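You operate a simulated robot arm through the tools that you are given. There is no shell and no other tool. Be economical: measure what you need, move in short steps, check, and stop when the job is done.

You are at the controls of a simulated robot arm. One attempt, no reset.

Task
Put things in order on the dining table top. At the end: the brown coir scouring pad stands where the cream sugar jar stood; the brown bottle stands where the blue lidded water tumbler stood; the cream sugar jar is in the red bucket; the blue lidded water tumbler is on the silver trivet; whatever was shut is shut again. Leave all else as you found it, and nothing knocked over.

Only the result counts: the job must be done as asked and must still hold three seconds after the hand-in. Knocking over, shifting, dropping, spilling or breaking anything else fails it.

Robot
A 7-joint arm with a two-finger parallel gripper, fixed in place. Base frame: the origin is at the foot of the arm, x ahead of it, y to its left, z up; the work surface is at about z = 0. Readings come in mm, rad, newtons and seconds.
With the tool pointing down near the work surface it reaches from about 240 to 620 mm from the base axis. Its first joint turns from -1.152 to 1.152 rad. Payload 2.6 kg.
Tool frame: the origin (TCP) lies between the finger pads and is the grasp point; the fingertips stand 30 mm ahead of it; z points along the fingers, y is the line along which they close. Largest opening 94 mm; finger width 28, thickness 10; the body of the gripper, 50 by 96 mm, starts 55 mm behind the TCP.
Orientation is told as [roll, pitch, yaw] about the base's x, y, z axes, in that order, counted from this pose: with the fingers straight down and closing along the base's y, the tool's x points along the base's -x, its y along +y and its z along -z.

Tools
- The arm moves only by the tool jog_arm. Its argument "targets" is a list of rows, each a list of 3 entries, a list of its own where there are three numbers: the turn, a rotation vector about the tool's x, y, z in rad, then the shift along the tool's x, y, z in mm, then the gripper command, from -1 (shut) to 1 (fully open), values between in proportion. In form: [[[rx, ry, rz], [x, y, z], hand], ...]. A call has 1 to 12 rows; each row is the pose to reach, as a shift and turn from the pose commanded when the call began, along the tool's axes at that moment. A row lasts 0.2 s, in which the tool goes at most 50 mm and 0.15 rad; a call with a longer step from one row to the next is refused whole, and so is a gripper value outside its range. A pose out of reach is approached as far as the arm can. The call stops where the force on the tool passes 40 N (or 10 N more than at its start, if that is more) or the arm is blocked; 0.2 s more then pass. Each finger travels about 72 mm/s and halts on what it meets, pressing with about 45 N; the grip force reading is that of the motor and also rises with nothing between the fingers. The clock runs only during rows and for 0.2 s after the last one: add rows that repeat a pose to give the fingers time. The reply holds the time, the measured pose of the TCP, the force on the tool along the base axes, the opening and the grip force, in the units named above and with some noise.
- Cameras (640 x 400 px; columns grow to the right, rows downward): "scene" is fixed at [36.9, 436.1, 559.3]; the picture's right is [-0.75, -0.66, 0.00], its down [-0.41, 0.47, -0.78] and it looks along [0.51, -0.58, -0.63] (base axes); focal length 214 px, centre (320, 200). "wrist" rides on the gripper at [76, 14, -102] in the tool frame; the picture's right is [-0.18, 0.98, 0.00], its down [-0.75, -0.14, -0.64] and it looks along [-0.63, -0.12, 0.77] (tool axes); focal length 243 px, centre (320, 200). There is no depth. A picture from a camera that has moved, and an enlarged one, comes with that camera's place and axes in the base frame and with its lens.
- grab_frame(camera): a new picture of that camera. No time passes.
- inspect(camera, box): a new picture of the part [left, top, right, bottom] of that camera's present view, enlarged. No time passes.
- sign_off(): hands the job in; it is judged then, once.

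Go step by step. Nothing tells you positions but the pictures and the camera data: compare them with the known pose of the tool, close in by small moves and look again before you grip or let go. The budget is 120 turns and 76 pictures, counting those below and the enlarged ones. Unless the task says otherwise, let go and move clear before handing in, and close with one line.

The tools are called after ">>>" by a JSON object that holds its "api" and its "payload". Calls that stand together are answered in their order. jog_arm: Moves the arm, as the interface text tells. Its arguments: {"type":"object","properties":{"targets":{"type":"array"}},"required":["targets"]} The other tools are called the same way: grab_frame (camera) takes a picture; inspect (camera, box) takes an enlarged picture of a part of a camera's view; sign_off () hands the job in.

At the start:

```text
time: 0.0
eef_pos: [286.6, -76.3, 439.4]
ee_rot: [0.0, 0.001, 0.001]
force: [-0.7, -0.5, 0.8]
finger_gap: 94.2
grasp_force: 0.1
```

scene: 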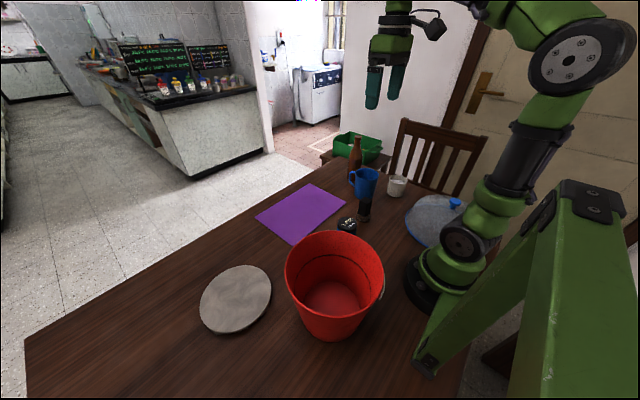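
wrist: 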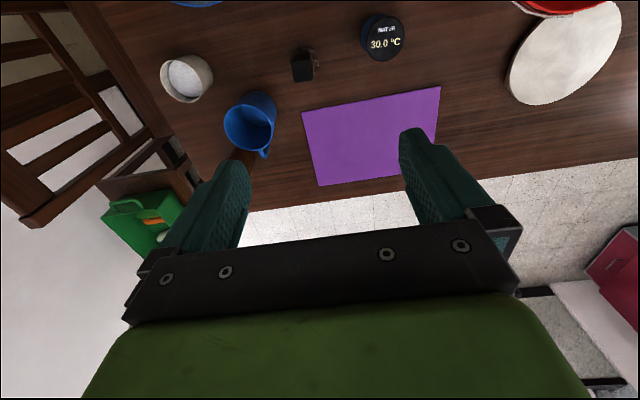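

I'll look closer at the table objects: the bucket, the grey disc, the blue vessel, the bottle, the white pot and the dome with the blue knob.

>>> {"api": "inspect", "payload": {"camera": "scene", "box": [300, 120, 480, 260]}}

>>> {"api": "inspect", "payload": {"camera": "wrist", "box": [100, 0, 440, 200]}}

>>> {"api": "inspect", "payload": {"camera": "scene", "box": [180, 200, 420, 360]}}

```text
2.86 times, centred on (390, 190) of scene
camera zoom: at [36.9, 436.1, 559.3], right [-0.75, -0.66, 0.0], down [-0.41, 0.47, -0.78], along [0.51, -0.58, -0.63], focal length 613 px, centre (120, 229)
```

zoom: 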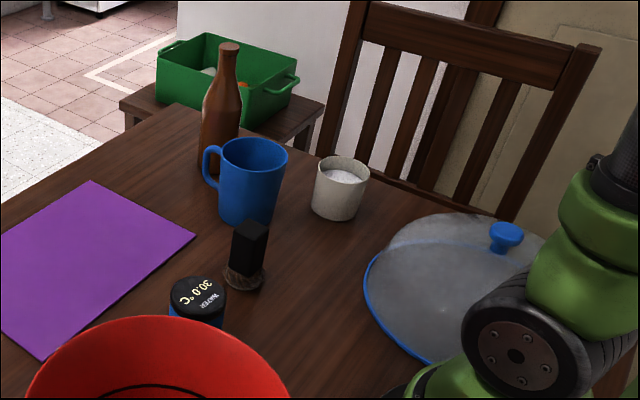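

```text
1.88 times, centred on (270, 100) of wrist
camera zoom: at [210.3, -61.4, 542.0], right [0.18, 0.98, 0.0], down [0.75, -0.14, 0.64], along [0.63, -0.12, -0.77], focal length 457 px, centre (414, 388)
```

zoom: 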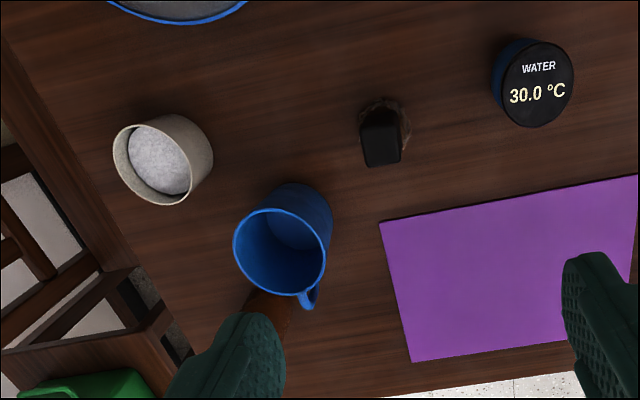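

```text
2.50 times, centred on (300, 280) of scene
camera zoom: at [36.9, 436.1, 559.3], right [-0.75, -0.66, 0.0], down [-0.41, 0.47, -0.78], along [0.51, -0.58, -0.63], focal length 536 px, centre (370, 0)
```

zoom: 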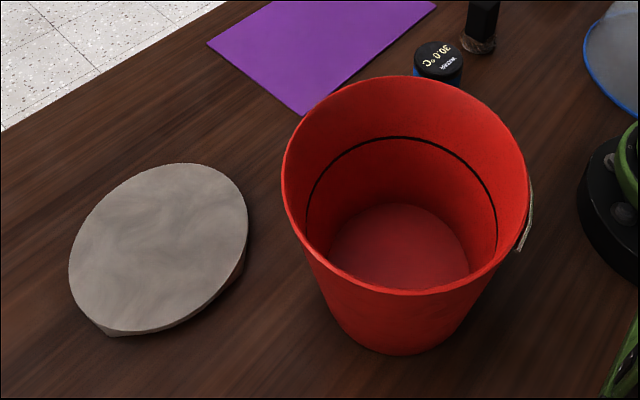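

I take the objects to be roughly as follows:
- Sugar jar at (282,-333).
- Coir pad with black grip at (300,-110).
- Tumbler ("WATER") at (282,30), about 82 tall.
- Bottle at (477,-302).
- Mug at (366,-225).
- Bucket at (168,243).
- Grey disc at (377,379).
- Dome near (80,-270).

I'll turn the wrist camera to see what the dome covers.

>>> {"api": "jog_arm", "payload": {"targets": [[[0, 0, 0.14], [10, -8, 0], 1], [[0, 0, 0.28], [20, -16, 0], 1], [[0, 0, 0.42], [30, -24, 0], 1], [[0, 0, 0.56], [40, -32, 0], 1], [[0, 0, 0.7], [50, -40, 0], 1], [[0, 0, 0.8], [57, -44, 0], 1]]}}

>>> {"api": "grab_frame", "payload": {"camera": "wrist"}}

>>> {"api": "inspect", "payload": {"camera": "scene", "box": [190, 250, 290, 345]}}

```text
time: 1.4
eef_pos: [228.5, -121.2, 440.2]
ee_rot: [0.0, 0.0, -0.803]
force: [0.2, 0.2, 0.9]
finger_gap: 93.8
grasp_force: 0.0
```

```text
70 pictures are left
camera wrist: at [187.6, -55.5, 541.9], right [0.84, 0.55, 0.0], down [0.42, -0.64, 0.64], along [0.35, -0.54, -0.77], focal length 243 px, centre (320, 200)
```

wrist: 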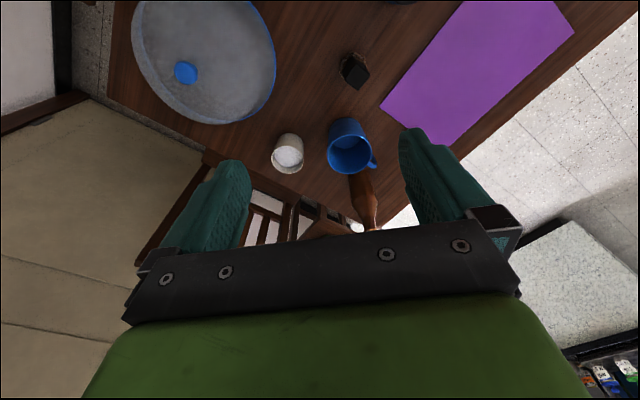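

```text
4.21 times, centred on (240, 298) of scene
camera zoom: at [36.9, 436.1, 559.3], right [-0.75, -0.66, 0.0], down [-0.41, 0.47, -0.78], along [0.51, -0.58, -0.63], focal length 903 px, centre (657, -210)
```

zoom: 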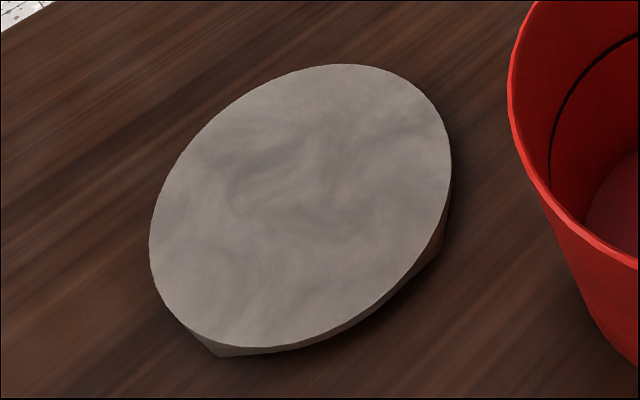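

Next I check inside the mesh dome, in case it covers a trivet.

>>> {"api": "inspect", "payload": {"camera": "wrist", "box": [110, 0, 310, 130]}}

>>> {"api": "inspect", "payload": {"camera": "scene", "box": [395, 185, 475, 250]}}

```text
3.08 times, centred on (210, 65) of wrist
camera zoom: at [187.6, -55.5, 541.9], right [0.84, 0.55, 0.0], down [0.42, -0.64, 0.64], along [0.35, -0.54, -0.77], focal length 746 px, centre (658, 615)
```

zoom: 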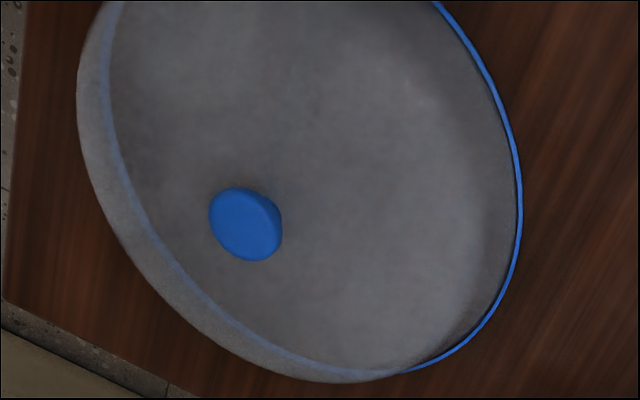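

```text
6.15 times, centred on (435, 218) of scene
camera zoom: at [36.9, 436.1, 559.3], right [-0.75, -0.66, 0.0], down [-0.41, 0.47, -0.78], along [0.51, -0.58, -0.63], focal length 1320 px, centre (-388, 92)
```

zoom: 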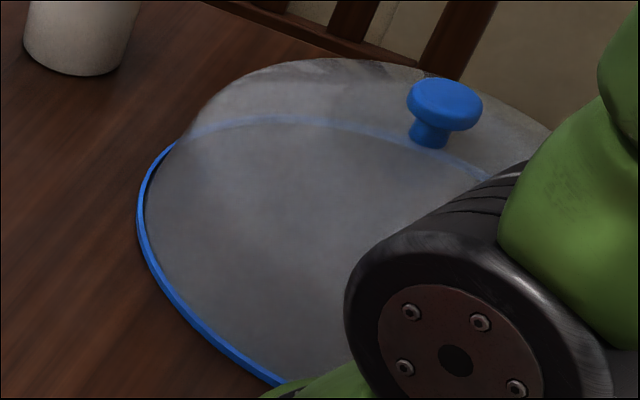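

The dome seems to be an empty mesh cover beyond the arm's reach, and the silver-grey disc is the trivet. I'll go above the tumbler at (282,30) and look.

>>> {"api": "jog_arm", "payload": {"targets": [[[0, 0, -0.134], [12, 24, 33], 1], [[0, 0, -0.268], [24, 48, 66], 1], [[0, 0, -0.402], [36, 72, 100], 1], [[0, 0, -0.536], [48, 96, 133], 1], [[0, 0, -0.67], [60, 120, 166], 1], [[0, 0, -0.803], [71.6, 143.4, 200], 1]]}}

>>> {"api": "grab_frame", "payload": {"camera": "wrist"}}

>>> {"api": "grab_frame", "payload": {"camera": "scene"}}

```text
time: 2.8
eef_pos: [277.7, 31.7, 240.3]
ee_rot: [0.0, -0.001, 0.003]
force: [-0.7, -0.6, 0.0]
finger_gap: 94.2
grasp_force: 0.1
```

```text
66 pictures are left
camera wrist: at [202.7, 45.8, 341.0], right [0.18, 0.98, 0.0], down [0.75, -0.14, 0.64], along [0.63, -0.12, -0.77], focal length 243 px, centre (320, 200)
```

wrist: 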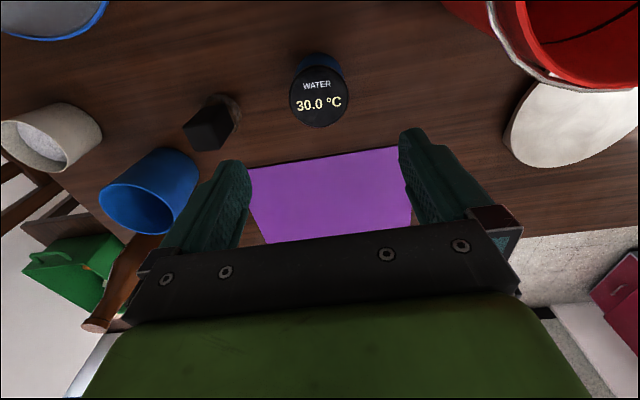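

```text
65 pictures are left
```

scene: 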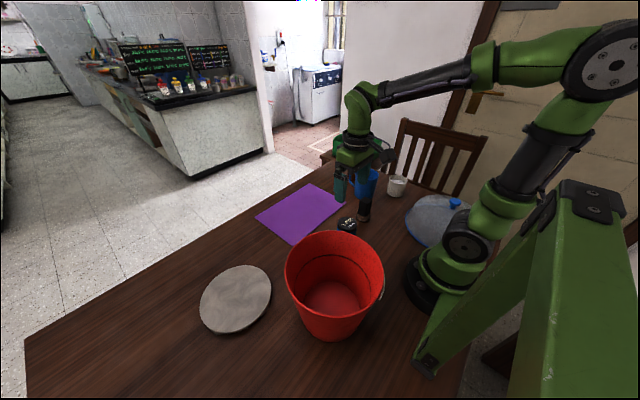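

The tumbler's top centre comes out at about (282,30), roughly 60 across. I'm going down to it in steps, stopping short first.

>>> {"api": "jog_arm", "payload": {"targets": [[[0, 0, 0], [-2, -1, 45], 1], [[0, 0, 0], [-4, -1.7, 90], 1], [[0, 0, 0], [-4, -1.7, 125], 1]]}}

>>> {"api": "grab_frame", "payload": {"camera": "wrist"}}

>>> {"api": "inspect", "payload": {"camera": "scene", "box": [310, 170, 400, 240]}}

```text
time: 3.6
eef_pos: [284.3, 28.2, 112.7]
ee_rot: [0.001, 0.0, 0.001]
force: [0.2, -0.6, -0.1]
finger_gap: 94.3
grasp_force: 0.0
```

```text
64 pictures are left
camera wrist: at [208.3, 43.1, 215.1], right [0.18, 0.98, 0.0], down [0.75, -0.14, 0.64], along [0.63, -0.12, -0.77], focal length 243 px, centre (320, 200)
```

wrist: 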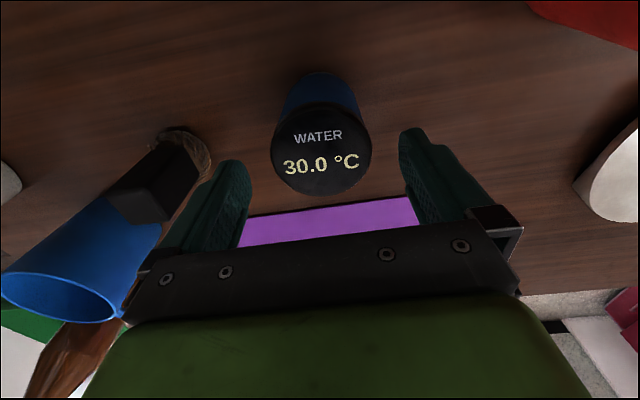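

```text
5.71 times, centred on (355, 205) of scene
camera zoom: at [36.9, 436.1, 559.3], right [-0.75, -0.66, 0.0], down [-0.41, 0.47, -0.78], along [0.51, -0.58, -0.63], focal length 1226 px, centre (120, 171)
```

zoom: 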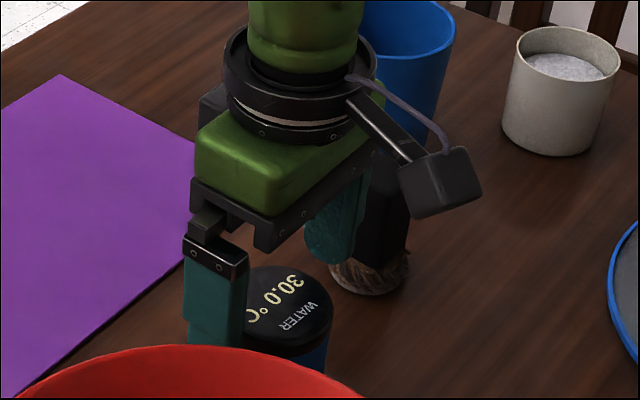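

Aligned well. I'm lowering to z≈45 and closing.

>>> {"api": "jog_arm", "payload": {"targets": [[[0, 0, 0], [2, 1.5, 35], 1], [[0, 0, 0], [2, 1.5, 67], 1], [[0, 0, 0], [2, 1.5, 67], -1], [[0, 0, 0], [2, 1.5, 67], -1], [[0, 0, 0], [2, 1.5, 67], -1], [[0, 0, 0], [2, 1.5, 67], -1]]}}

>>> {"api": "grab_frame", "payload": {"camera": "wrist"}}

```text
time: 5.0
eef_pos: [282.9, 31.2, 46.4]
ee_rot: [-0.002, 0.0, 0.003]
force: [-0.4, 0.7, 0.1]
finger_gap: 59.4
grasp_force: 44.9
```

```text
62 pictures are left
camera wrist: at [206.5, 45.2, 148.2], right [0.18, 0.98, 0.0], down [0.75, -0.14, 0.64], along [0.63, -0.12, -0.77], focal length 243 px, centre (320, 200)
```

wrist: 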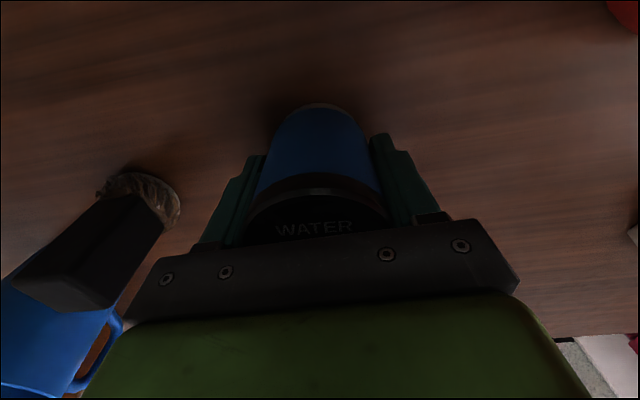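

Gripped at 59 mm. I'm lifting it and carrying it towards the disc at about (377,379).

>>> {"api": "jog_arm", "payload": {"targets": [[[0, 0, 0], [0, 0, -20], -1], [[0, 0, 0], [0, 0, -60], -1], [[0, 0, 0], [0, 0, -105], -1], [[0, 0, 0], [0, 0, -150], -1], [[0, 0, 0], [-12, 42, -160], -1], [[0, 0, 0], [-24, 84, -160], -1], [[0, 0, 0], [-36, 128, -160], -1], [[0, 0, 0], [-48, 172, -160], -1], [[0, 0, 0], [-58, 214, -160], -1], [[0, 0, 0], [-68, 250, -160], -1]]}}

>>> {"api": "grab_frame", "payload": {"camera": "wrist"}}

>>> {"api": "grab_frame", "payload": {"camera": "scene"}}

```text
time: 7.2
eef_pos: [351.1, 282.7, 208.8]
ee_rot: [-0.001, 0.0, 0.002]
force: [-0.1, -0.3, -2.8]
finger_gap: 59.4
grasp_force: 44.9
```

```text
61 pictures are left
camera wrist: at [276.7, 296.8, 310.1], right [0.18, 0.98, 0.0], down [0.75, -0.14, 0.64], along [0.63, -0.12, -0.77], focal length 243 px, centre (320, 200)
```

wrist: 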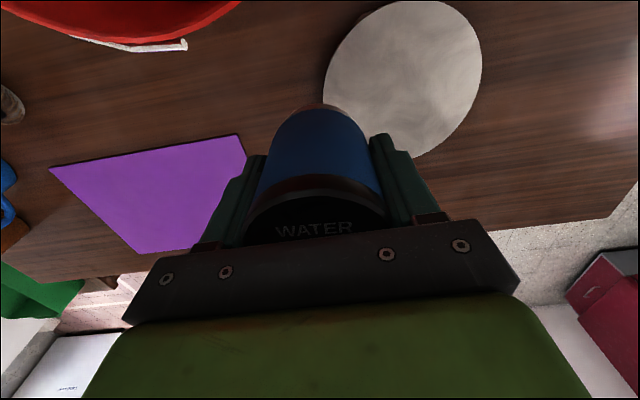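

```text
60 pictures are left
```

scene: 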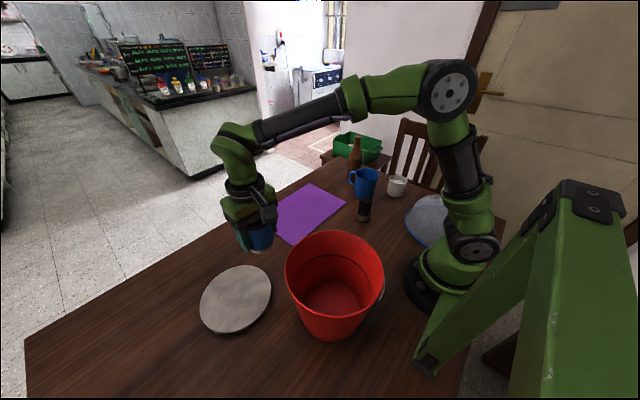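

The trivet's centre works out to about (376,373) with radius around 86. I'm moving above it, then lowering partway.

>>> {"api": "jog_arm", "payload": {"targets": [[[0, 0, 0], [-9, 38, 0], -1], [[0, 0, 0], [-18, 68, 0], -1], [[0, 0, 0], [-25, 90, 0], -1], [[0, 0, 0], [-25, 90, 40], -1], [[0, 0, 0], [-25, 90, 80], -1], [[0, 0, 0], [-25, 90, 115], -1]]}}

>>> {"api": "grab_frame", "payload": {"camera": "wrist"}}

>>> {"api": "inspect", "payload": {"camera": "scene", "box": [180, 220, 300, 345]}}

```text
time: 8.6
eef_pos: [378.8, 372.3, 93.1]
ee_rot: [0.001, 0.001, 0.0]
force: [-0.5, -0.3, -2.2]
finger_gap: 59.1
grasp_force: 45.2
```

```text
59 pictures are left
camera wrist: at [303.6, 386.9, 194.7], right [0.18, 0.98, 0.0], down [0.75, -0.14, 0.64], along [0.63, -0.12, -0.77], focal length 243 px, centre (320, 200)
```

wrist: 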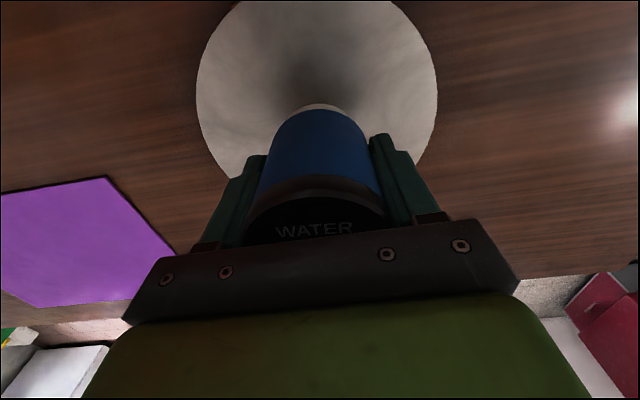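

```text
3.20 times, centred on (240, 282) of scene
camera zoom: at [37.0, 436.1, 559.3], right [-0.75, -0.66, 0.0], down [-0.41, 0.47, -0.78], along [0.51, -0.58, -0.63], focal length 686 px, centre (576, -64)
```

zoom: 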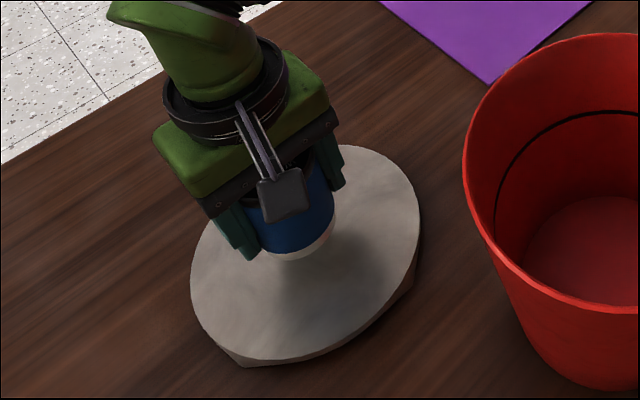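

The disc is reflective (silver) and the tumbler is centred over it. I'm lowering slowly until contact.

>>> {"api": "jog_arm", "payload": {"targets": [[[0, 0, 0], [0, 0, 10], -1], [[0, 0, 0], [0, 0, 16], -1], [[0, 0, 0], [0, 0, 19], -1], [[0, 0, 0], [0, 0, 21], -1], [[0, 0, 0], [0, 0, 21], -1]]}}

>>> {"api": "inspect", "payload": {"camera": "scene", "box": [210, 240, 290, 320]}}

```text
time: 9.8
eef_pos: [376.7, 371.6, 72.0]
ee_rot: [0.002, -0.002, 0.001]
force: [-0.1, -0.5, -3.5]
finger_gap: 59.3
grasp_force: 45.1
```

```text
5.00 times, centred on (250, 280) of scene
camera zoom: at [37.0, 436.1, 559.3], right [-0.75, -0.66, 0.0], down [-0.41, 0.47, -0.78], along [0.51, -0.58, -0.63], focal length 1072 px, centre (670, -200)
```

zoom: 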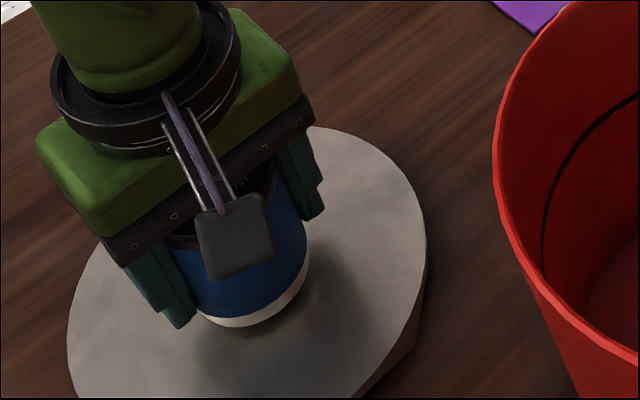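

Not yet touching. I continue down in small steps.

>>> {"api": "jog_arm", "payload": {"targets": [[[0, 0, 0], [0, 0, 2], -1], [[0, 0, 0], [0, 0, 4], -1], [[0, 0, 0], [0, 0, 4], -1]]}}

>>> {"api": "inspect", "payload": {"camera": "wrist", "box": [230, 60, 400, 170]}}

```text
time: 10.6
eef_pos: [375.7, 371.4, 67.9]
ee_rot: [-0.001, -0.001, 0.004]
force: [-0.1, 0.8, -3.1]
finger_gap: 59.2
grasp_force: 45.4
```

```text
3.64 times, centred on (315, 115) of wrist
camera zoom: at [300.2, 385.4, 170.5], right [0.18, 0.98, 0.0], down [0.75, -0.14, 0.64], along [0.63, -0.12, -0.77], focal length 882 px, centre (338, 509)
```

zoom: 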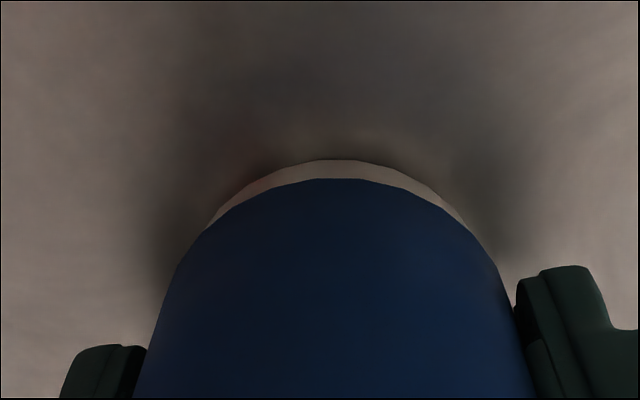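

>>> {"api": "jog_arm", "payload": {"targets": [[[0, 0, 0], [0, 0, 1.5], -1], [[0, 0, 0], [0, 0, 3], -1], [[0, 0, 0], [0, 0, 4], -1], [[0, 0, 0], [0, 0, 4], -1]]}}

```text
time: 11.6
eef_pos: [376.4, 370.4, 66.7]
ee_rot: [0.0, 0.0, 0.001]
force: [-3.2, -3.2, 14.6]
finger_gap: 59.1
grasp_force: 44.6
```

The tumbler is resting on the trivet (contact force 15 N). I'm easing off, releasing and rising.

>>> {"api": "jog_arm", "payload": {"targets": [[[0, 0, 0], [0, 0, -1.5], -1], [[0, 0, 0], [0, 0, -1.5], 0], [[0, 0, 0], [0, 0, -1.5], 1], [[0, 0, 0], [0, 0, -1.5], 1], [[0, 0, 0], [0, 0, -1.5], 1], [[0, 0, 0], [0, 0, -40], 1], [[0, 0, 0], [0, 0, -85], 1], [[0, 0, 0], [0, 0, -130], 1], [[0, 0, 0], [0, 0, -170], 1]]}}

>>> {"api": "grab_frame", "payload": {"camera": "scene"}}

```text
time: 13.6
eef_pos: [372.8, 370.4, 233.7]
ee_rot: [-0.001, 0.0, 0.003]
force: [-0.2, -0.2, 0.1]
finger_gap: 94.0
grasp_force: 0.1
```

```text
55 pictures are left
```

scene: 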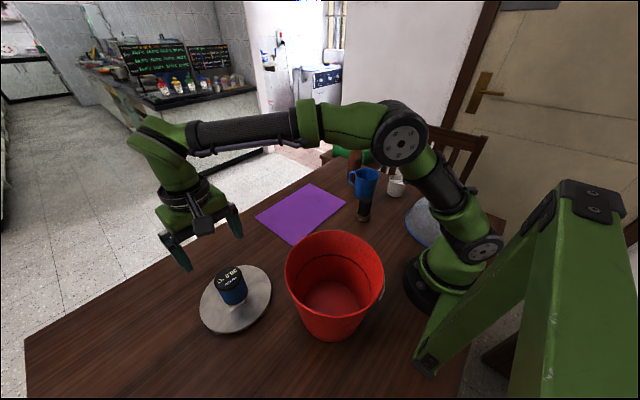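

The tumbler is on the trivet. Next I travel high over to the bottle.

>>> {"api": "jog_arm", "payload": {"targets": [[[0, 0, 0], [0, -35, -35], 1], [[0, 0, 0], [0, -75, -65], 1], [[0, 0, 0], [0, -115, -95], 1], [[0, 0, 0], [0, -163, -100], 1], [[0, 0, 0], [0, -211, -100], 1], [[0, 0, 0], [0, -260, -100], 1], [[0, 0, 0], [0, -309, -100], 1], [[0, 0, 0], [0, -358, -100], 1], [[0, 0, 0], [0, -407, -100], 1], [[0, 0, 0], [0, -456, -100], 1], [[0, 0, 0], [0, -505, -100], 1], [[0, 0, 0], [0, -554, -100], 1]]}}

>>> {"api": "grab_frame", "payload": {"camera": "wrist"}}

>>> {"api": "inspect", "payload": {"camera": "scene", "box": [310, 120, 410, 220]}}

```text
time: 16.2
eef_pos: [378.0, -187.2, 335.7]
ee_rot: [0.002, -0.001, 0.004]
force: [1.2, 0.1, -0.1]
finger_gap: 94.0
grasp_force: 0.0
```

```text
54 pictures are left
camera wrist: at [302.0, -172.8, 437.5], right [0.18, 0.98, 0.0], down [0.75, -0.14, 0.64], along [0.63, -0.12, -0.77], focal length 243 px, centre (320, 200)
```

wrist: 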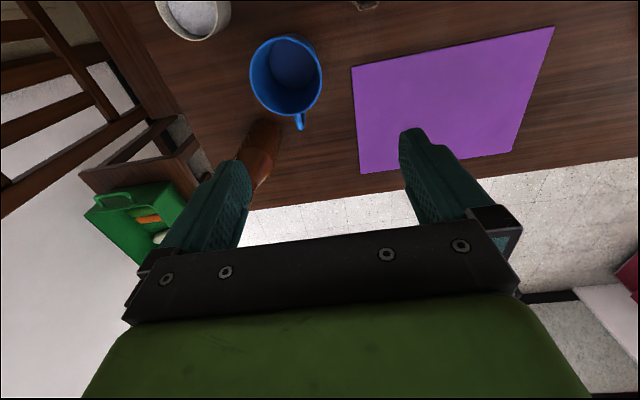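

```text
4.00 times, centred on (360, 170) of scene
camera zoom: at [36.9, 436.1, 559.3], right [-0.75, -0.66, 0.0], down [-0.41, 0.47, -0.78], along [0.51, -0.58, -0.63], focal length 858 px, centre (160, 320)
```

zoom: 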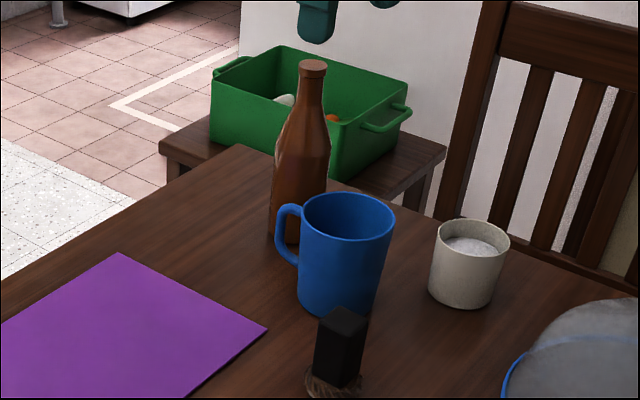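

The bottle is partly hidden by a finger, so I'm shifting over in y for a clear view between the fingers.

>>> {"api": "jog_arm", "payload": {"targets": [[[0, 0, 0], [-8, -38, 0], 1], [[0, 0, 0], [-16, -76, 0], 1], [[0, 0, 0], [-22, -115, 0], 1]]}}

>>> {"api": "grab_frame", "payload": {"camera": "wrist"}}

```text
time: 17.0
eef_pos: [397.1, -300.2, 332.6]
ee_rot: [0.001, -0.001, 0.003]
force: [0.0, 0.4, -0.5]
finger_gap: 94.1
grasp_force: 0.1
```

```text
52 pictures are left
camera wrist: at [321.9, -285.7, 435.2], right [0.18, 0.98, 0.0], down [0.75, -0.14, 0.64], along [0.63, -0.12, -0.77], focal length 243 px, centre (320, 200)
```

wrist: 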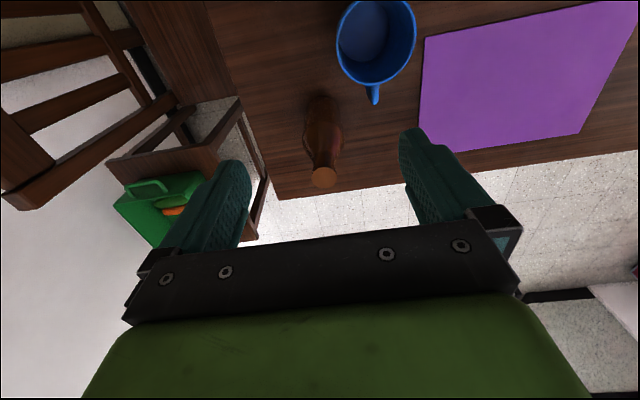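

The bottle's axis is at about (478,-311), with its top at z≈203. I'm moving over it and partway down.

>>> {"api": "jog_arm", "payload": {"targets": [[[0, 0, 0], [-27, -4, 20], 1], [[0, 0, 0], [-54, -8, 40], 1], [[0, 0, 0], [-81, -11, 60], 1], [[0, 0, 0], [-81, -11, 85], 1]]}}

>>> {"api": "grab_frame", "payload": {"camera": "wrist"}}

>>> {"api": "inspect", "payload": {"camera": "scene", "box": [310, 90, 410, 190]}}

```text
time: 18.0
eef_pos: [480.2, -307.7, 250.4]
ee_rot: [0.001, 0.002, 0.003]
force: [0.6, 0.6, 0.0]
finger_gap: 94.1
grasp_force: 0.0
out of reach, approached as far as the arm can: row 3
```

```text
51 pictures are left
camera wrist: at [404.7, -293.7, 351.4], right [0.18, 0.98, 0.0], down [0.75, -0.14, 0.64], along [0.63, -0.12, -0.77], focal length 243 px, centre (320, 200)
```

wrist: 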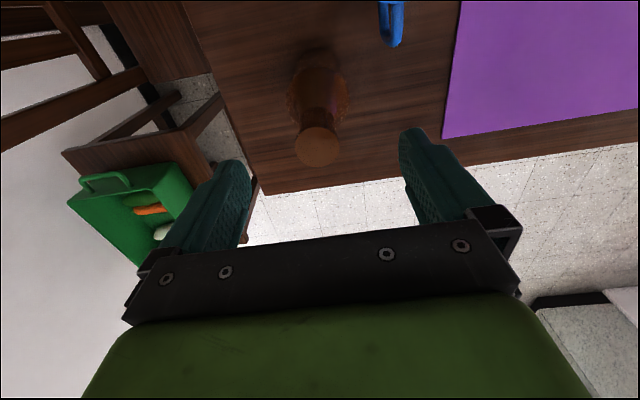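

```text
4.00 times, centred on (360, 140) of scene
camera zoom: at [36.9, 436.1, 559.3], right [-0.75, -0.66, 0.0], down [-0.41, 0.47, -0.78], along [0.51, -0.58, -0.63], focal length 858 px, centre (160, 440)
```

zoom: 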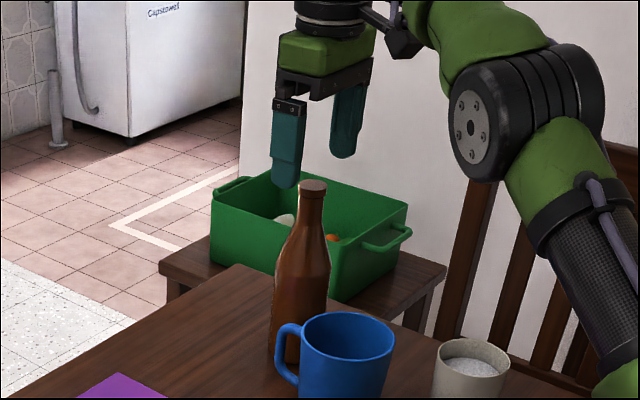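

Aligned with the neck. I'm going down to z≈165 and closing gently.

>>> {"api": "jog_arm", "payload": {"targets": [[[0, 0, 0], [0, -2, 30], 1], [[0, 0, 0], [0, -2, 60], 1], [[0, 0, 0], [0, -2, 85], 1], [[0, 0, 0], [0, -2, 85], 0.3], [[0, 0, 0], [0, -2, 85], -0.2], [[0, 0, 0], [0, -2, 85], -1], [[0, 0, 0], [0, -2, 85], -1], [[0, 0, 0], [0, -2, 85], -1], [[0, 0, 0], [0, -2, 85], -1]]}}

>>> {"api": "grab_frame", "payload": {"camera": "wrist"}}

>>> {"api": "inspect", "payload": {"camera": "scene", "box": [310, 110, 410, 210]}}

```text
time: 20.0
eef_pos: [477.4, -310.1, 166.5]
ee_rot: [-0.002, 0.0, 0.003]
force: [1.0, -0.4, 3.1]
finger_gap: 46.3
grasp_force: 45.0
```

```text
49 pictures are left
camera wrist: at [402.5, -295.0, 267.4], right [0.18, 0.98, 0.0], down [0.75, -0.14, 0.64], along [0.63, -0.12, -0.77], focal length 243 px, centre (320, 200)
```

wrist: 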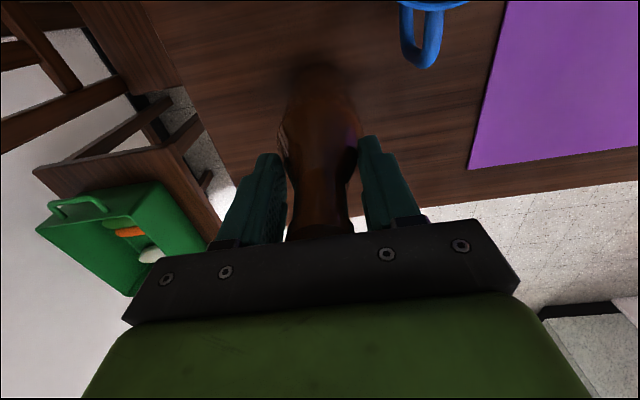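

```text
4.00 times, centred on (360, 160) of scene
camera zoom: at [36.9, 436.1, 559.3], right [-0.75, -0.66, 0.0], down [-0.41, 0.47, -0.78], along [0.51, -0.58, -0.63], focal length 858 px, centre (160, 360)
```

zoom: 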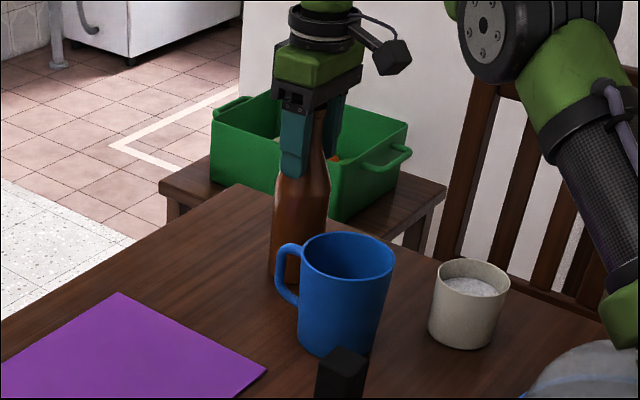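

The tips caught the sloping shoulder at 46 mm, which could slip. I'll open, rise 24 mm and grip the slimmer neck.

>>> {"api": "jog_arm", "payload": {"targets": [[[0, 0, 0], [0, 0, 0], 0.5], [[0, 0, 0], [0, 0, 0], 0.5], [[0, 0, 0], [0, 0, -12], 0.5], [[0, 0, 0], [0, 0, -24], 0.5], [[0, 0, 0], [0, 0, -24], 0], [[0, 0, 0], [0, 0, -24], -1], [[0, 0, 0], [0, 0, -24], -1], [[0, 0, 0], [0, 0, -24], -1], [[0, 0, 0], [0, 0, -24], -1]]}}

>>> {"api": "inspect", "payload": {"camera": "scene", "box": [310, 110, 410, 210]}}

```text
time: 22.0
eef_pos: [479.7, -310.3, 188.0]
ee_rot: [0.0, 0.0, 0.002]
force: [-1.2, 0.1, 0.8]
finger_gap: 31.0
grasp_force: 45.2
```

```text
4.00 times, centred on (360, 160) of scene
camera zoom: at [36.9, 436.1, 559.3], right [-0.75, -0.66, 0.0], down [-0.41, 0.47, -0.78], along [0.51, -0.58, -0.63], focal length 858 px, centre (160, 360)
```

zoom: 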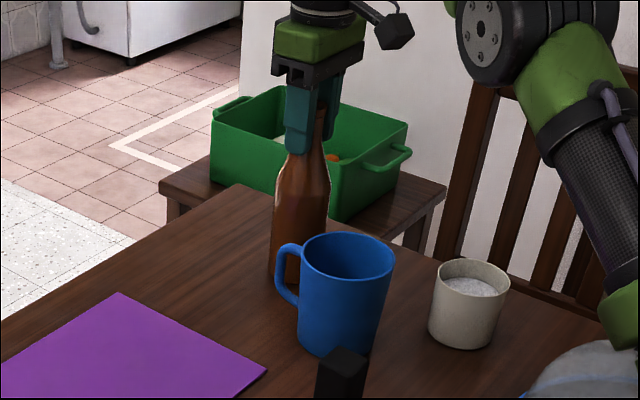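

Good grip on the neck at 31 mm. I'm lifting, and pulling in slightly as I rise because reach shrinks with height.

>>> {"api": "jog_arm", "payload": {"targets": [[[0, 0, 0], [0, 0, -15], -1], [[0, 0, 0], [0, 0, -40], -1], [[0, 0, 0], [10, 0, -65], -1], [[0, 0, 0], [25, 0, -95], -1], [[0, 0, 0], [40, 0, -120], -1], [[0, 0, 0], [52, 0, -145], -1], [[0, 0, 0], [60, 0, -150], -1]]}}

>>> {"api": "grab_frame", "payload": {"camera": "scene"}}

```text
time: 23.6
eef_pos: [418.2, -311.4, 337.4]
ee_rot: [-0.001, 0.002, 0.003]
force: [-0.1, 0.9, -2.1]
finger_gap: 29.1
grasp_force: 44.7
```

```text
46 pictures are left
```

scene: 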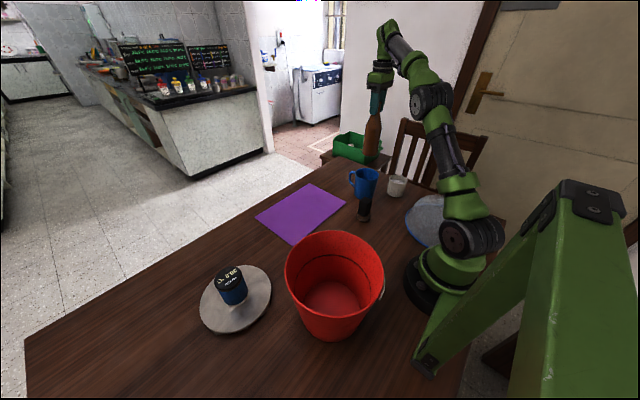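

The bottle hangs upright (gap 29, settled just under the lip). I'm carrying it high over the mug to above the tumbler's old spot (282,31).

>>> {"api": "jog_arm", "payload": {"targets": [[[0, 0, 0], [10, 30, -10], -1], [[0, 0, 0], [24, 75, -10], -1], [[0, 0, 0], [42, 120, -10], -1], [[0, 0, 0], [60, 165, -10], -1], [[0, 0, 0], [78, 210, -10], -1], [[0, 0, 0], [96, 255, -10], -1], [[0, 0, 0], [114, 298, -10], -1], [[0, 0, 0], [130, 332, -5], -1], [[0, 0, 0], [136, 342, 0], -1], [[0, 0, 0], [136, 342, 30], -1]]}}

>>> {"api": "grab_frame", "payload": {"camera": "wrist"}}

>>> {"api": "inspect", "payload": {"camera": "scene", "box": [280, 80, 440, 240]}}

```text
time: 25.8
eef_pos: [284.0, 30.7, 309.0]
ee_rot: [0.0, 0.0, 0.001]
force: [0.6, -0.2, -2.9]
finger_gap: 29.2
grasp_force: 45.0
```

```text
45 pictures are left
camera wrist: at [210.1, 45.7, 409.7], right [0.18, 0.98, 0.0], down [0.75, -0.14, 0.64], along [0.63, -0.12, -0.77], focal length 243 px, centre (320, 200)
```

wrist: 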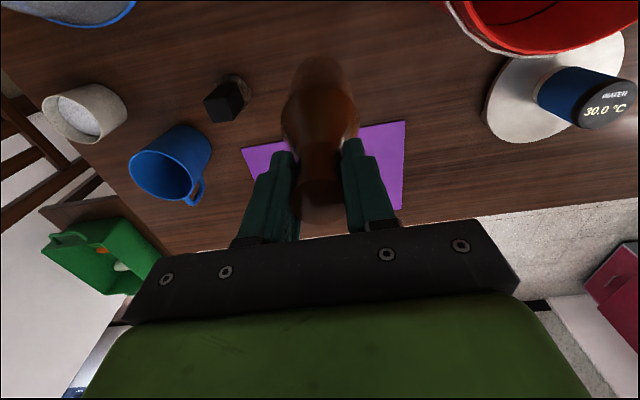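

```text
2.50 times, centred on (360, 160) of scene
camera zoom: at [36.9, 436.1, 559.3], right [-0.75, -0.66, 0.0], down [-0.41, 0.47, -0.78], along [0.51, -0.58, -0.63], focal length 536 px, centre (220, 300)
```

zoom: 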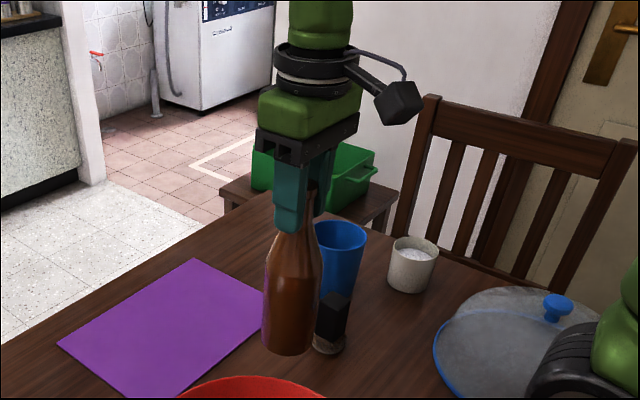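

Hanging upright over the spot. I'm lowering most of the way.

>>> {"api": "jog_arm", "payload": {"targets": [[[0, 0, 0], [2, 0, 35], -1], [[0, 0, 0], [2, 0, 70], -1], [[0, 0, 0], [2, 0, 95], -1], [[0, 0, 0], [2, 0, 103], -1], [[0, 0, 0], [2, 0, 103], -1]]}}

>>> {"api": "inspect", "payload": {"camera": "scene", "box": [300, 140, 400, 240]}}

>>> {"api": "inspect", "payload": {"camera": "wrist", "box": [230, 30, 420, 150]}}

```text
time: 27.0
eef_pos: [281.9, 30.8, 204.7]
ee_rot: [0.0, -0.001, 0.002]
force: [-0.2, 0.1, -2.6]
finger_gap: 29.2
grasp_force: 45.0
```

```text
4.00 times, centred on (350, 190) of scene
camera zoom: at [37.0, 436.1, 559.3], right [-0.75, -0.66, 0.0], down [-0.41, 0.47, -0.78], along [0.51, -0.58, -0.63], focal length 858 px, centre (200, 240)
```

zoom: 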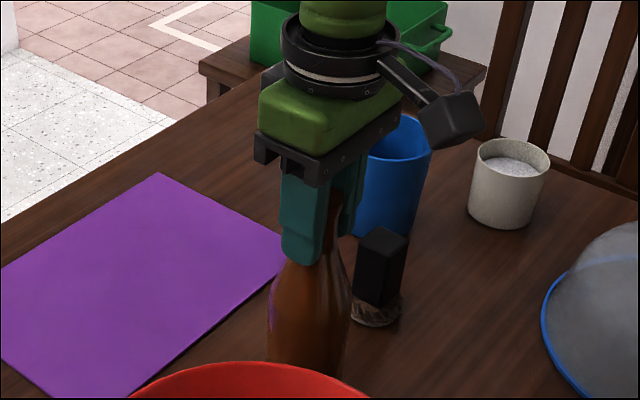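

```text
3.33 times, centred on (325, 90) of wrist
camera zoom: at [206.7, 45.3, 306.4], right [0.18, 0.98, 0.0], down [0.75, -0.14, 0.64], along [0.63, -0.12, -0.77], focal length 809 px, centre (303, 567)
```

zoom: 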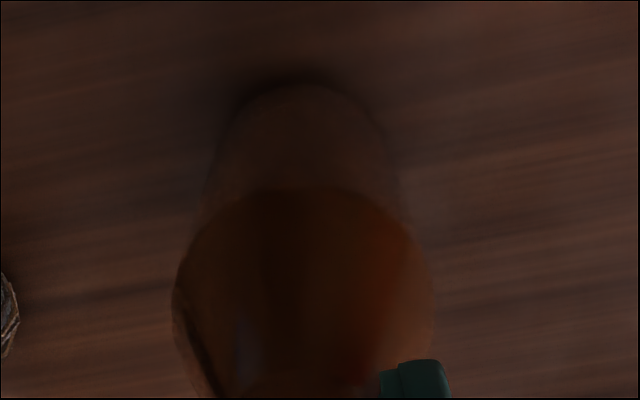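

Near the table now; lowering in small steps until contact.

>>> {"api": "jog_arm", "payload": {"targets": [[[0, 0, 0], [0, 0, 3], -1], [[0, 0, 0], [0, 0, 6], -1], [[0, 0, 0], [0, 0, 8], -1], [[0, 0, 0], [0, 0, 8], -1]]}}

```text
time: 28.0
eef_pos: [281.9, 30.3, 196.9]
ee_rot: [0.0, 0.001, 0.002]
force: [-0.5, 0.3, -3.0]
finger_gap: 29.2
grasp_force: 45.6
```

>>> {"api": "jog_arm", "payload": {"targets": [[[0, 0, 0], [0, 0, 2], -1], [[0, 0, 0], [0, 0, 4], -1], [[0, 0, 0], [0, 0, 4], -1]]}}

```text
time: 28.8
eef_pos: [281.0, 32.6, 193.7]
ee_rot: [-0.001, 0.0, 0.003]
force: [0.1, -0.3, -3.2]
finger_gap: 29.4
grasp_force: 44.8
```

>>> {"api": "jog_arm", "payload": {"targets": [[[0, 0, 0], [0, 0, 1.5], -1], [[0, 0, 0], [0, 0, 3], -1], [[0, 0, 0], [0, 0, 3], -1]]}}

```text
time: 29.5
eef_pos: [282.4, 30.4, 192.8]
ee_rot: [0.0, -0.005, -0.001]
force: [-0.5, -1.7, 2.1]
finger_gap: 29.4
grasp_force: 44.6
stopped in row 3: the force on the tool passed its limit (the readings are from after the stop); the commanded pose is now the measured one
```

The bottle stands on the table. I'm releasing and rising straight up.

>>> {"api": "jog_arm", "payload": {"targets": [[[0, 0, 0], [0, 0, 0], -0.2], [[0, 0, 0], [0, 0, 0], 0.4], [[0, 0, 0], [0, 0, 0], 1], [[0, 0, 0], [0, 0, 0], 1], [[0, 0, 0], [0, 0, 0], 1], [[0, 0, 0], [0, 0, -40], 1], [[0, 0, 0], [0, 0, -80], 1], [[0, 0, 0], [0, 0, -110], 1]]}}

>>> {"api": "grab_frame", "payload": {"camera": "wrist"}}

>>> {"api": "grab_frame", "payload": {"camera": "scene"}}

```text
time: 31.3
eef_pos: [281.8, 32.5, 302.4]
ee_rot: [-0.001, -0.005, 0.0]
force: [-0.4, -0.4, -0.4]
finger_gap: 93.8
grasp_force: 0.0
```

```text
41 pictures are left
camera wrist: at [205.6, 47.2, 403.8], right [0.18, 0.98, 0.0], down [0.75, -0.14, 0.65], along [0.64, -0.12, -0.76], focal length 243 px, centre (320, 200)
```

wrist: 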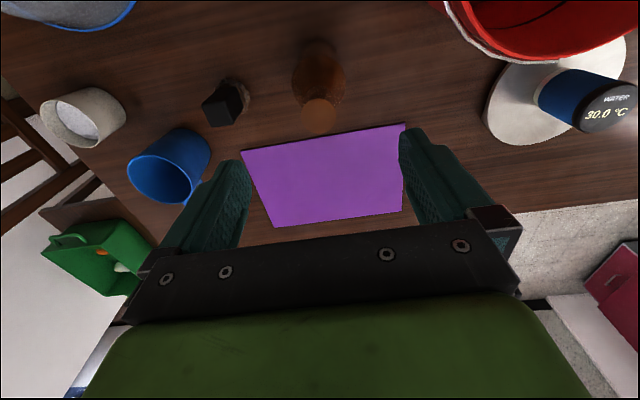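

```text
40 pictures are left
```

scene: 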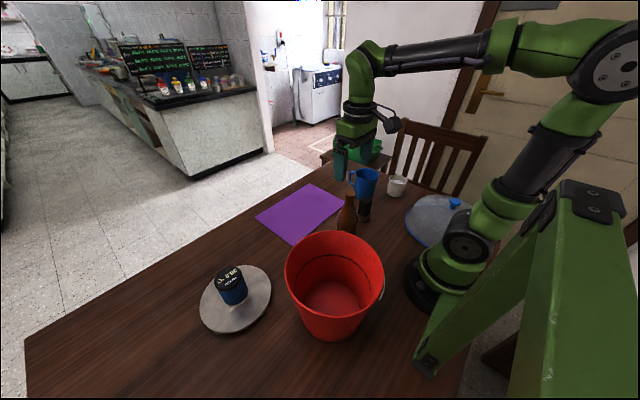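

The bottle stands where the tumbler was. Next I move above the sugar jar at about (282,-333).

>>> {"api": "jog_arm", "payload": {"targets": [[[0, 0.0, 0], [0, -40, 0], 1], [[0, 0, 0], [0, -86, 0], 1], [[0, 0, 0], [0, -132, 0], 1], [[0, 0, 0], [0, -178, 0], 1], [[0, 0, 0], [0, -224, 0], 1], [[0, 0, 0], [0, -270, 0], 1], [[0, 0, 0], [0, -316, 0], 1], [[0, 0.005, 0], [0, -362, 10], 1], [[0, 0.005, 0], [0, -362, 60], 1]]}}

>>> {"api": "grab_frame", "payload": {"camera": "wrist"}}

>>> {"api": "grab_frame", "payload": {"camera": "scene"}}

```text
time: 33.3
eef_pos: [279.4, -332.1, 243.4]
ee_rot: [0.0, -0.001, 0.001]
force: [0.3, 0.4, -0.8]
finger_gap: 94.1
grasp_force: 0.0
```

```text
39 pictures are left
camera wrist: at [203.3, -318.1, 345.2], right [0.18, 0.98, 0.0], down [0.75, -0.14, 0.64], along [0.63, -0.12, -0.77], focal length 243 px, centre (320, 200)
```

wrist: 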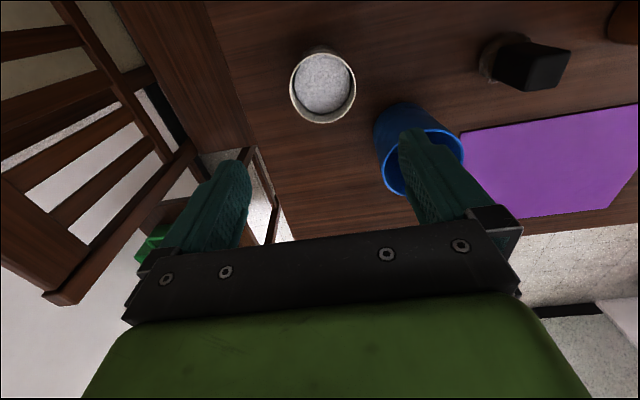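

```text
38 pictures are left
```

scene: 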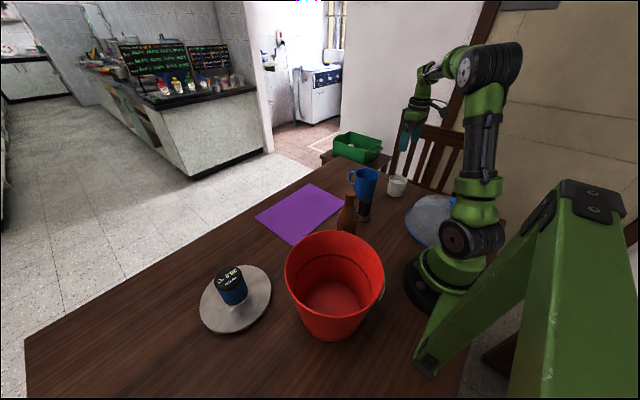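

The jar is about 74 wide and 61 high, centred near (281,-330). I'm lowering to just above its rim to check alignment.

>>> {"api": "jog_arm", "payload": {"targets": [[[0, 0, 0], [-1.5, 2, 45], 1], [[0, 0, 0], [-1.5, 2, 90], 1], [[0, 0, 0], [-1.5, 2, 130], 1], [[0, 0, 0], [-1.5, 2, 142], 1]]}}

>>> {"api": "grab_frame", "payload": {"camera": "wrist"}}

>>> {"api": "inspect", "payload": {"camera": "scene", "box": [360, 140, 440, 220]}}

```text
time: 34.3
eef_pos: [281.2, -327.0, 100.4]
ee_rot: [0.0, -0.002, -0.001]
force: [0.5, -0.8, 0.0]
finger_gap: 94.2
grasp_force: 0.0
```

```text
37 pictures are left
camera wrist: at [206.4, -313.5, 201.9], right [0.18, 0.98, 0.0], down [0.75, -0.14, 0.64], along [0.63, -0.12, -0.77], focal length 243 px, centre (320, 200)
```

wrist: 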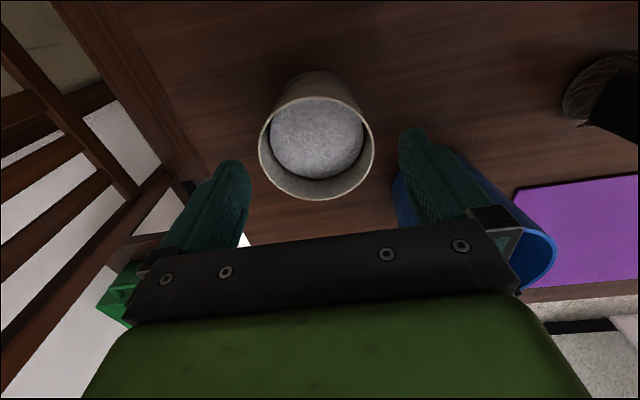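

```text
5.00 times, centred on (400, 180) of scene
camera zoom: at [36.9, 436.1, 559.3], right [-0.75, -0.66, 0.0], down [-0.41, 0.47, -0.78], along [0.51, -0.58, -0.63], focal length 1072 px, centre (-80, 300)
```

zoom: 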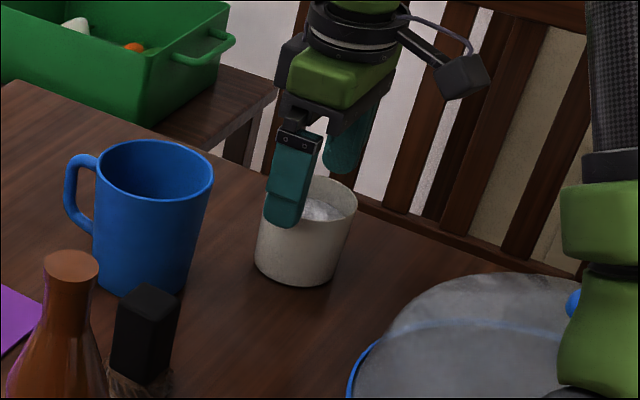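

Nearly centred; I shift 2 mm and go down to z≈52, then close.

>>> {"api": "jog_arm", "payload": {"targets": [[[0, 0, 0], [2, -2.5, 5], 1], [[0, 0, 0], [2, -2.5, 30], 1], [[0, 0, 0], [2, -2.5, 49], 1], [[0, 0, 0], [2, -2.5, 49], 0.5], [[0, 0, 0], [2, -2.5, 49], -1], [[0, 0, 0], [2, -2.5, 49], -1], [[0, 0, 0], [2, -2.5, 49], -1]]}}

>>> {"api": "grab_frame", "payload": {"camera": "wrist"}}

```text
time: 35.9
eef_pos: [282.0, -330.7, 50.4]
ee_rot: [-0.002, 0.0, -0.002]
force: [-0.2, -0.3, 0.0]
finger_gap: 69.6
grasp_force: 44.9
```

```text
35 pictures are left
camera wrist: at [206.4, -315.9, 152.3], right [0.18, 0.98, 0.0], down [0.75, -0.14, 0.64], along [0.63, -0.12, -0.77], focal length 243 px, centre (320, 200)
```

wrist: 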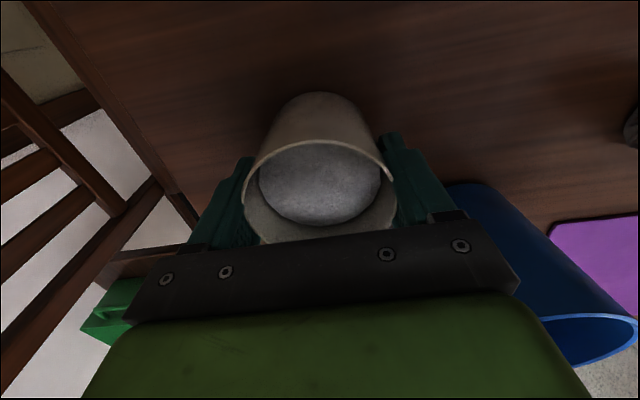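

The jar is held at 69.6 mm. I'm lifting it straight up, level and gently.

>>> {"api": "jog_arm", "payload": {"targets": [[[0, 0, 0], [0, 0, -12], -1], [[0, 0, 0], [0, 0, -40], -1], [[0, 0, 0], [0, 0, -80], -1], [[0, 0, 0], [0, 0, -120], -1], [[0, 0, 0], [0, 0, -160], -1], [[0, 0, 0], [0, 0, -200], -1], [[0, 0, 0], [0, 0, -238], -1], [[0, 0, 0], [0, 0, -260], -1], [[0, 0, 0], [0, 20, -260], -1], [[0, 0, 0], [0, 50, -260], -1], [[0, 0, 0], [0, 85, -260], -1], [[0, 0, 0], [0, 120, -260], -1]]}}

>>> {"api": "grab_frame", "payload": {"camera": "scene"}}

```text
time: 38.5
eef_pos: [280.7, -209.2, 310.9]
ee_rot: [0.0, 0.002, 0.0]
force: [-0.8, -0.6, -3.4]
finger_gap: 70.0
grasp_force: 45.3
```

```text
34 pictures are left
```

scene: 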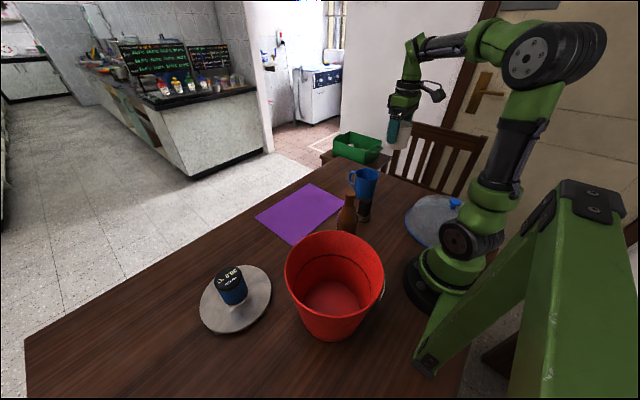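

Carrying it on towards the bucket, passing well above the bottle.

>>> {"api": "jog_arm", "payload": {"targets": [[[0, 0, 0], [0, 30, 0], -1], [[0, 0, 0], [0, 70, 0], -1], [[0, 0, 0], [0, 110, 0], -1], [[0, 0, 0], [0, 150, 0], -1], [[0, 0, 0], [0, 190, 0], -1], [[0, 0, 0], [5, 230, 0], -1], [[0, 0, 0], [20, 265, 0], -1], [[0, 0, 0], [37, 300, 0], -1], [[0, 0, 0], [55, 333, 0], -1], [[0, 0, 0], [70, 360, 0], -1]]}}

>>> {"api": "grab_frame", "payload": {"camera": "wrist"}}

>>> {"api": "grab_frame", "payload": {"camera": "scene"}}

```text
time: 40.7
eef_pos: [208.5, 151.9, 311.3]
ee_rot: [0.002, 0.0, 0.0]
force: [-0.1, 0.8, -4.1]
finger_gap: 69.7
grasp_force: 45.4
```

```text
33 pictures are left
camera wrist: at [133.4, 166.2, 412.1], right [0.18, 0.98, 0.0], down [0.75, -0.14, 0.64], along [0.63, -0.12, -0.77], focal length 243 px, centre (320, 200)
```

wrist: 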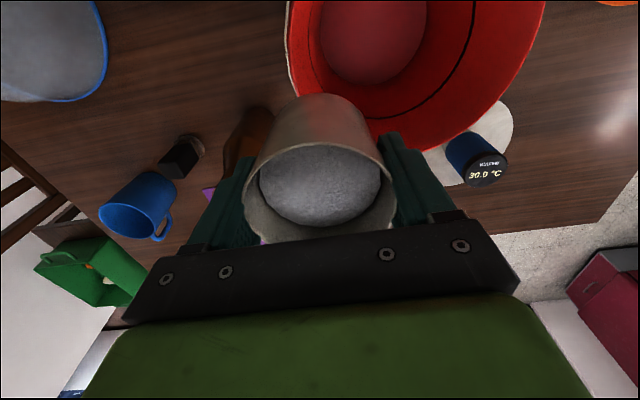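

```text
32 pictures are left
```

scene: 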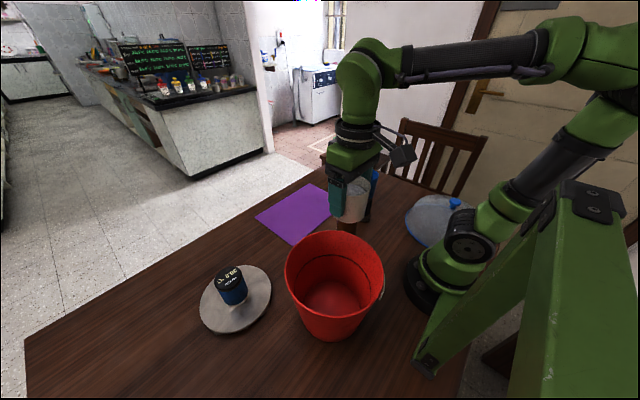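

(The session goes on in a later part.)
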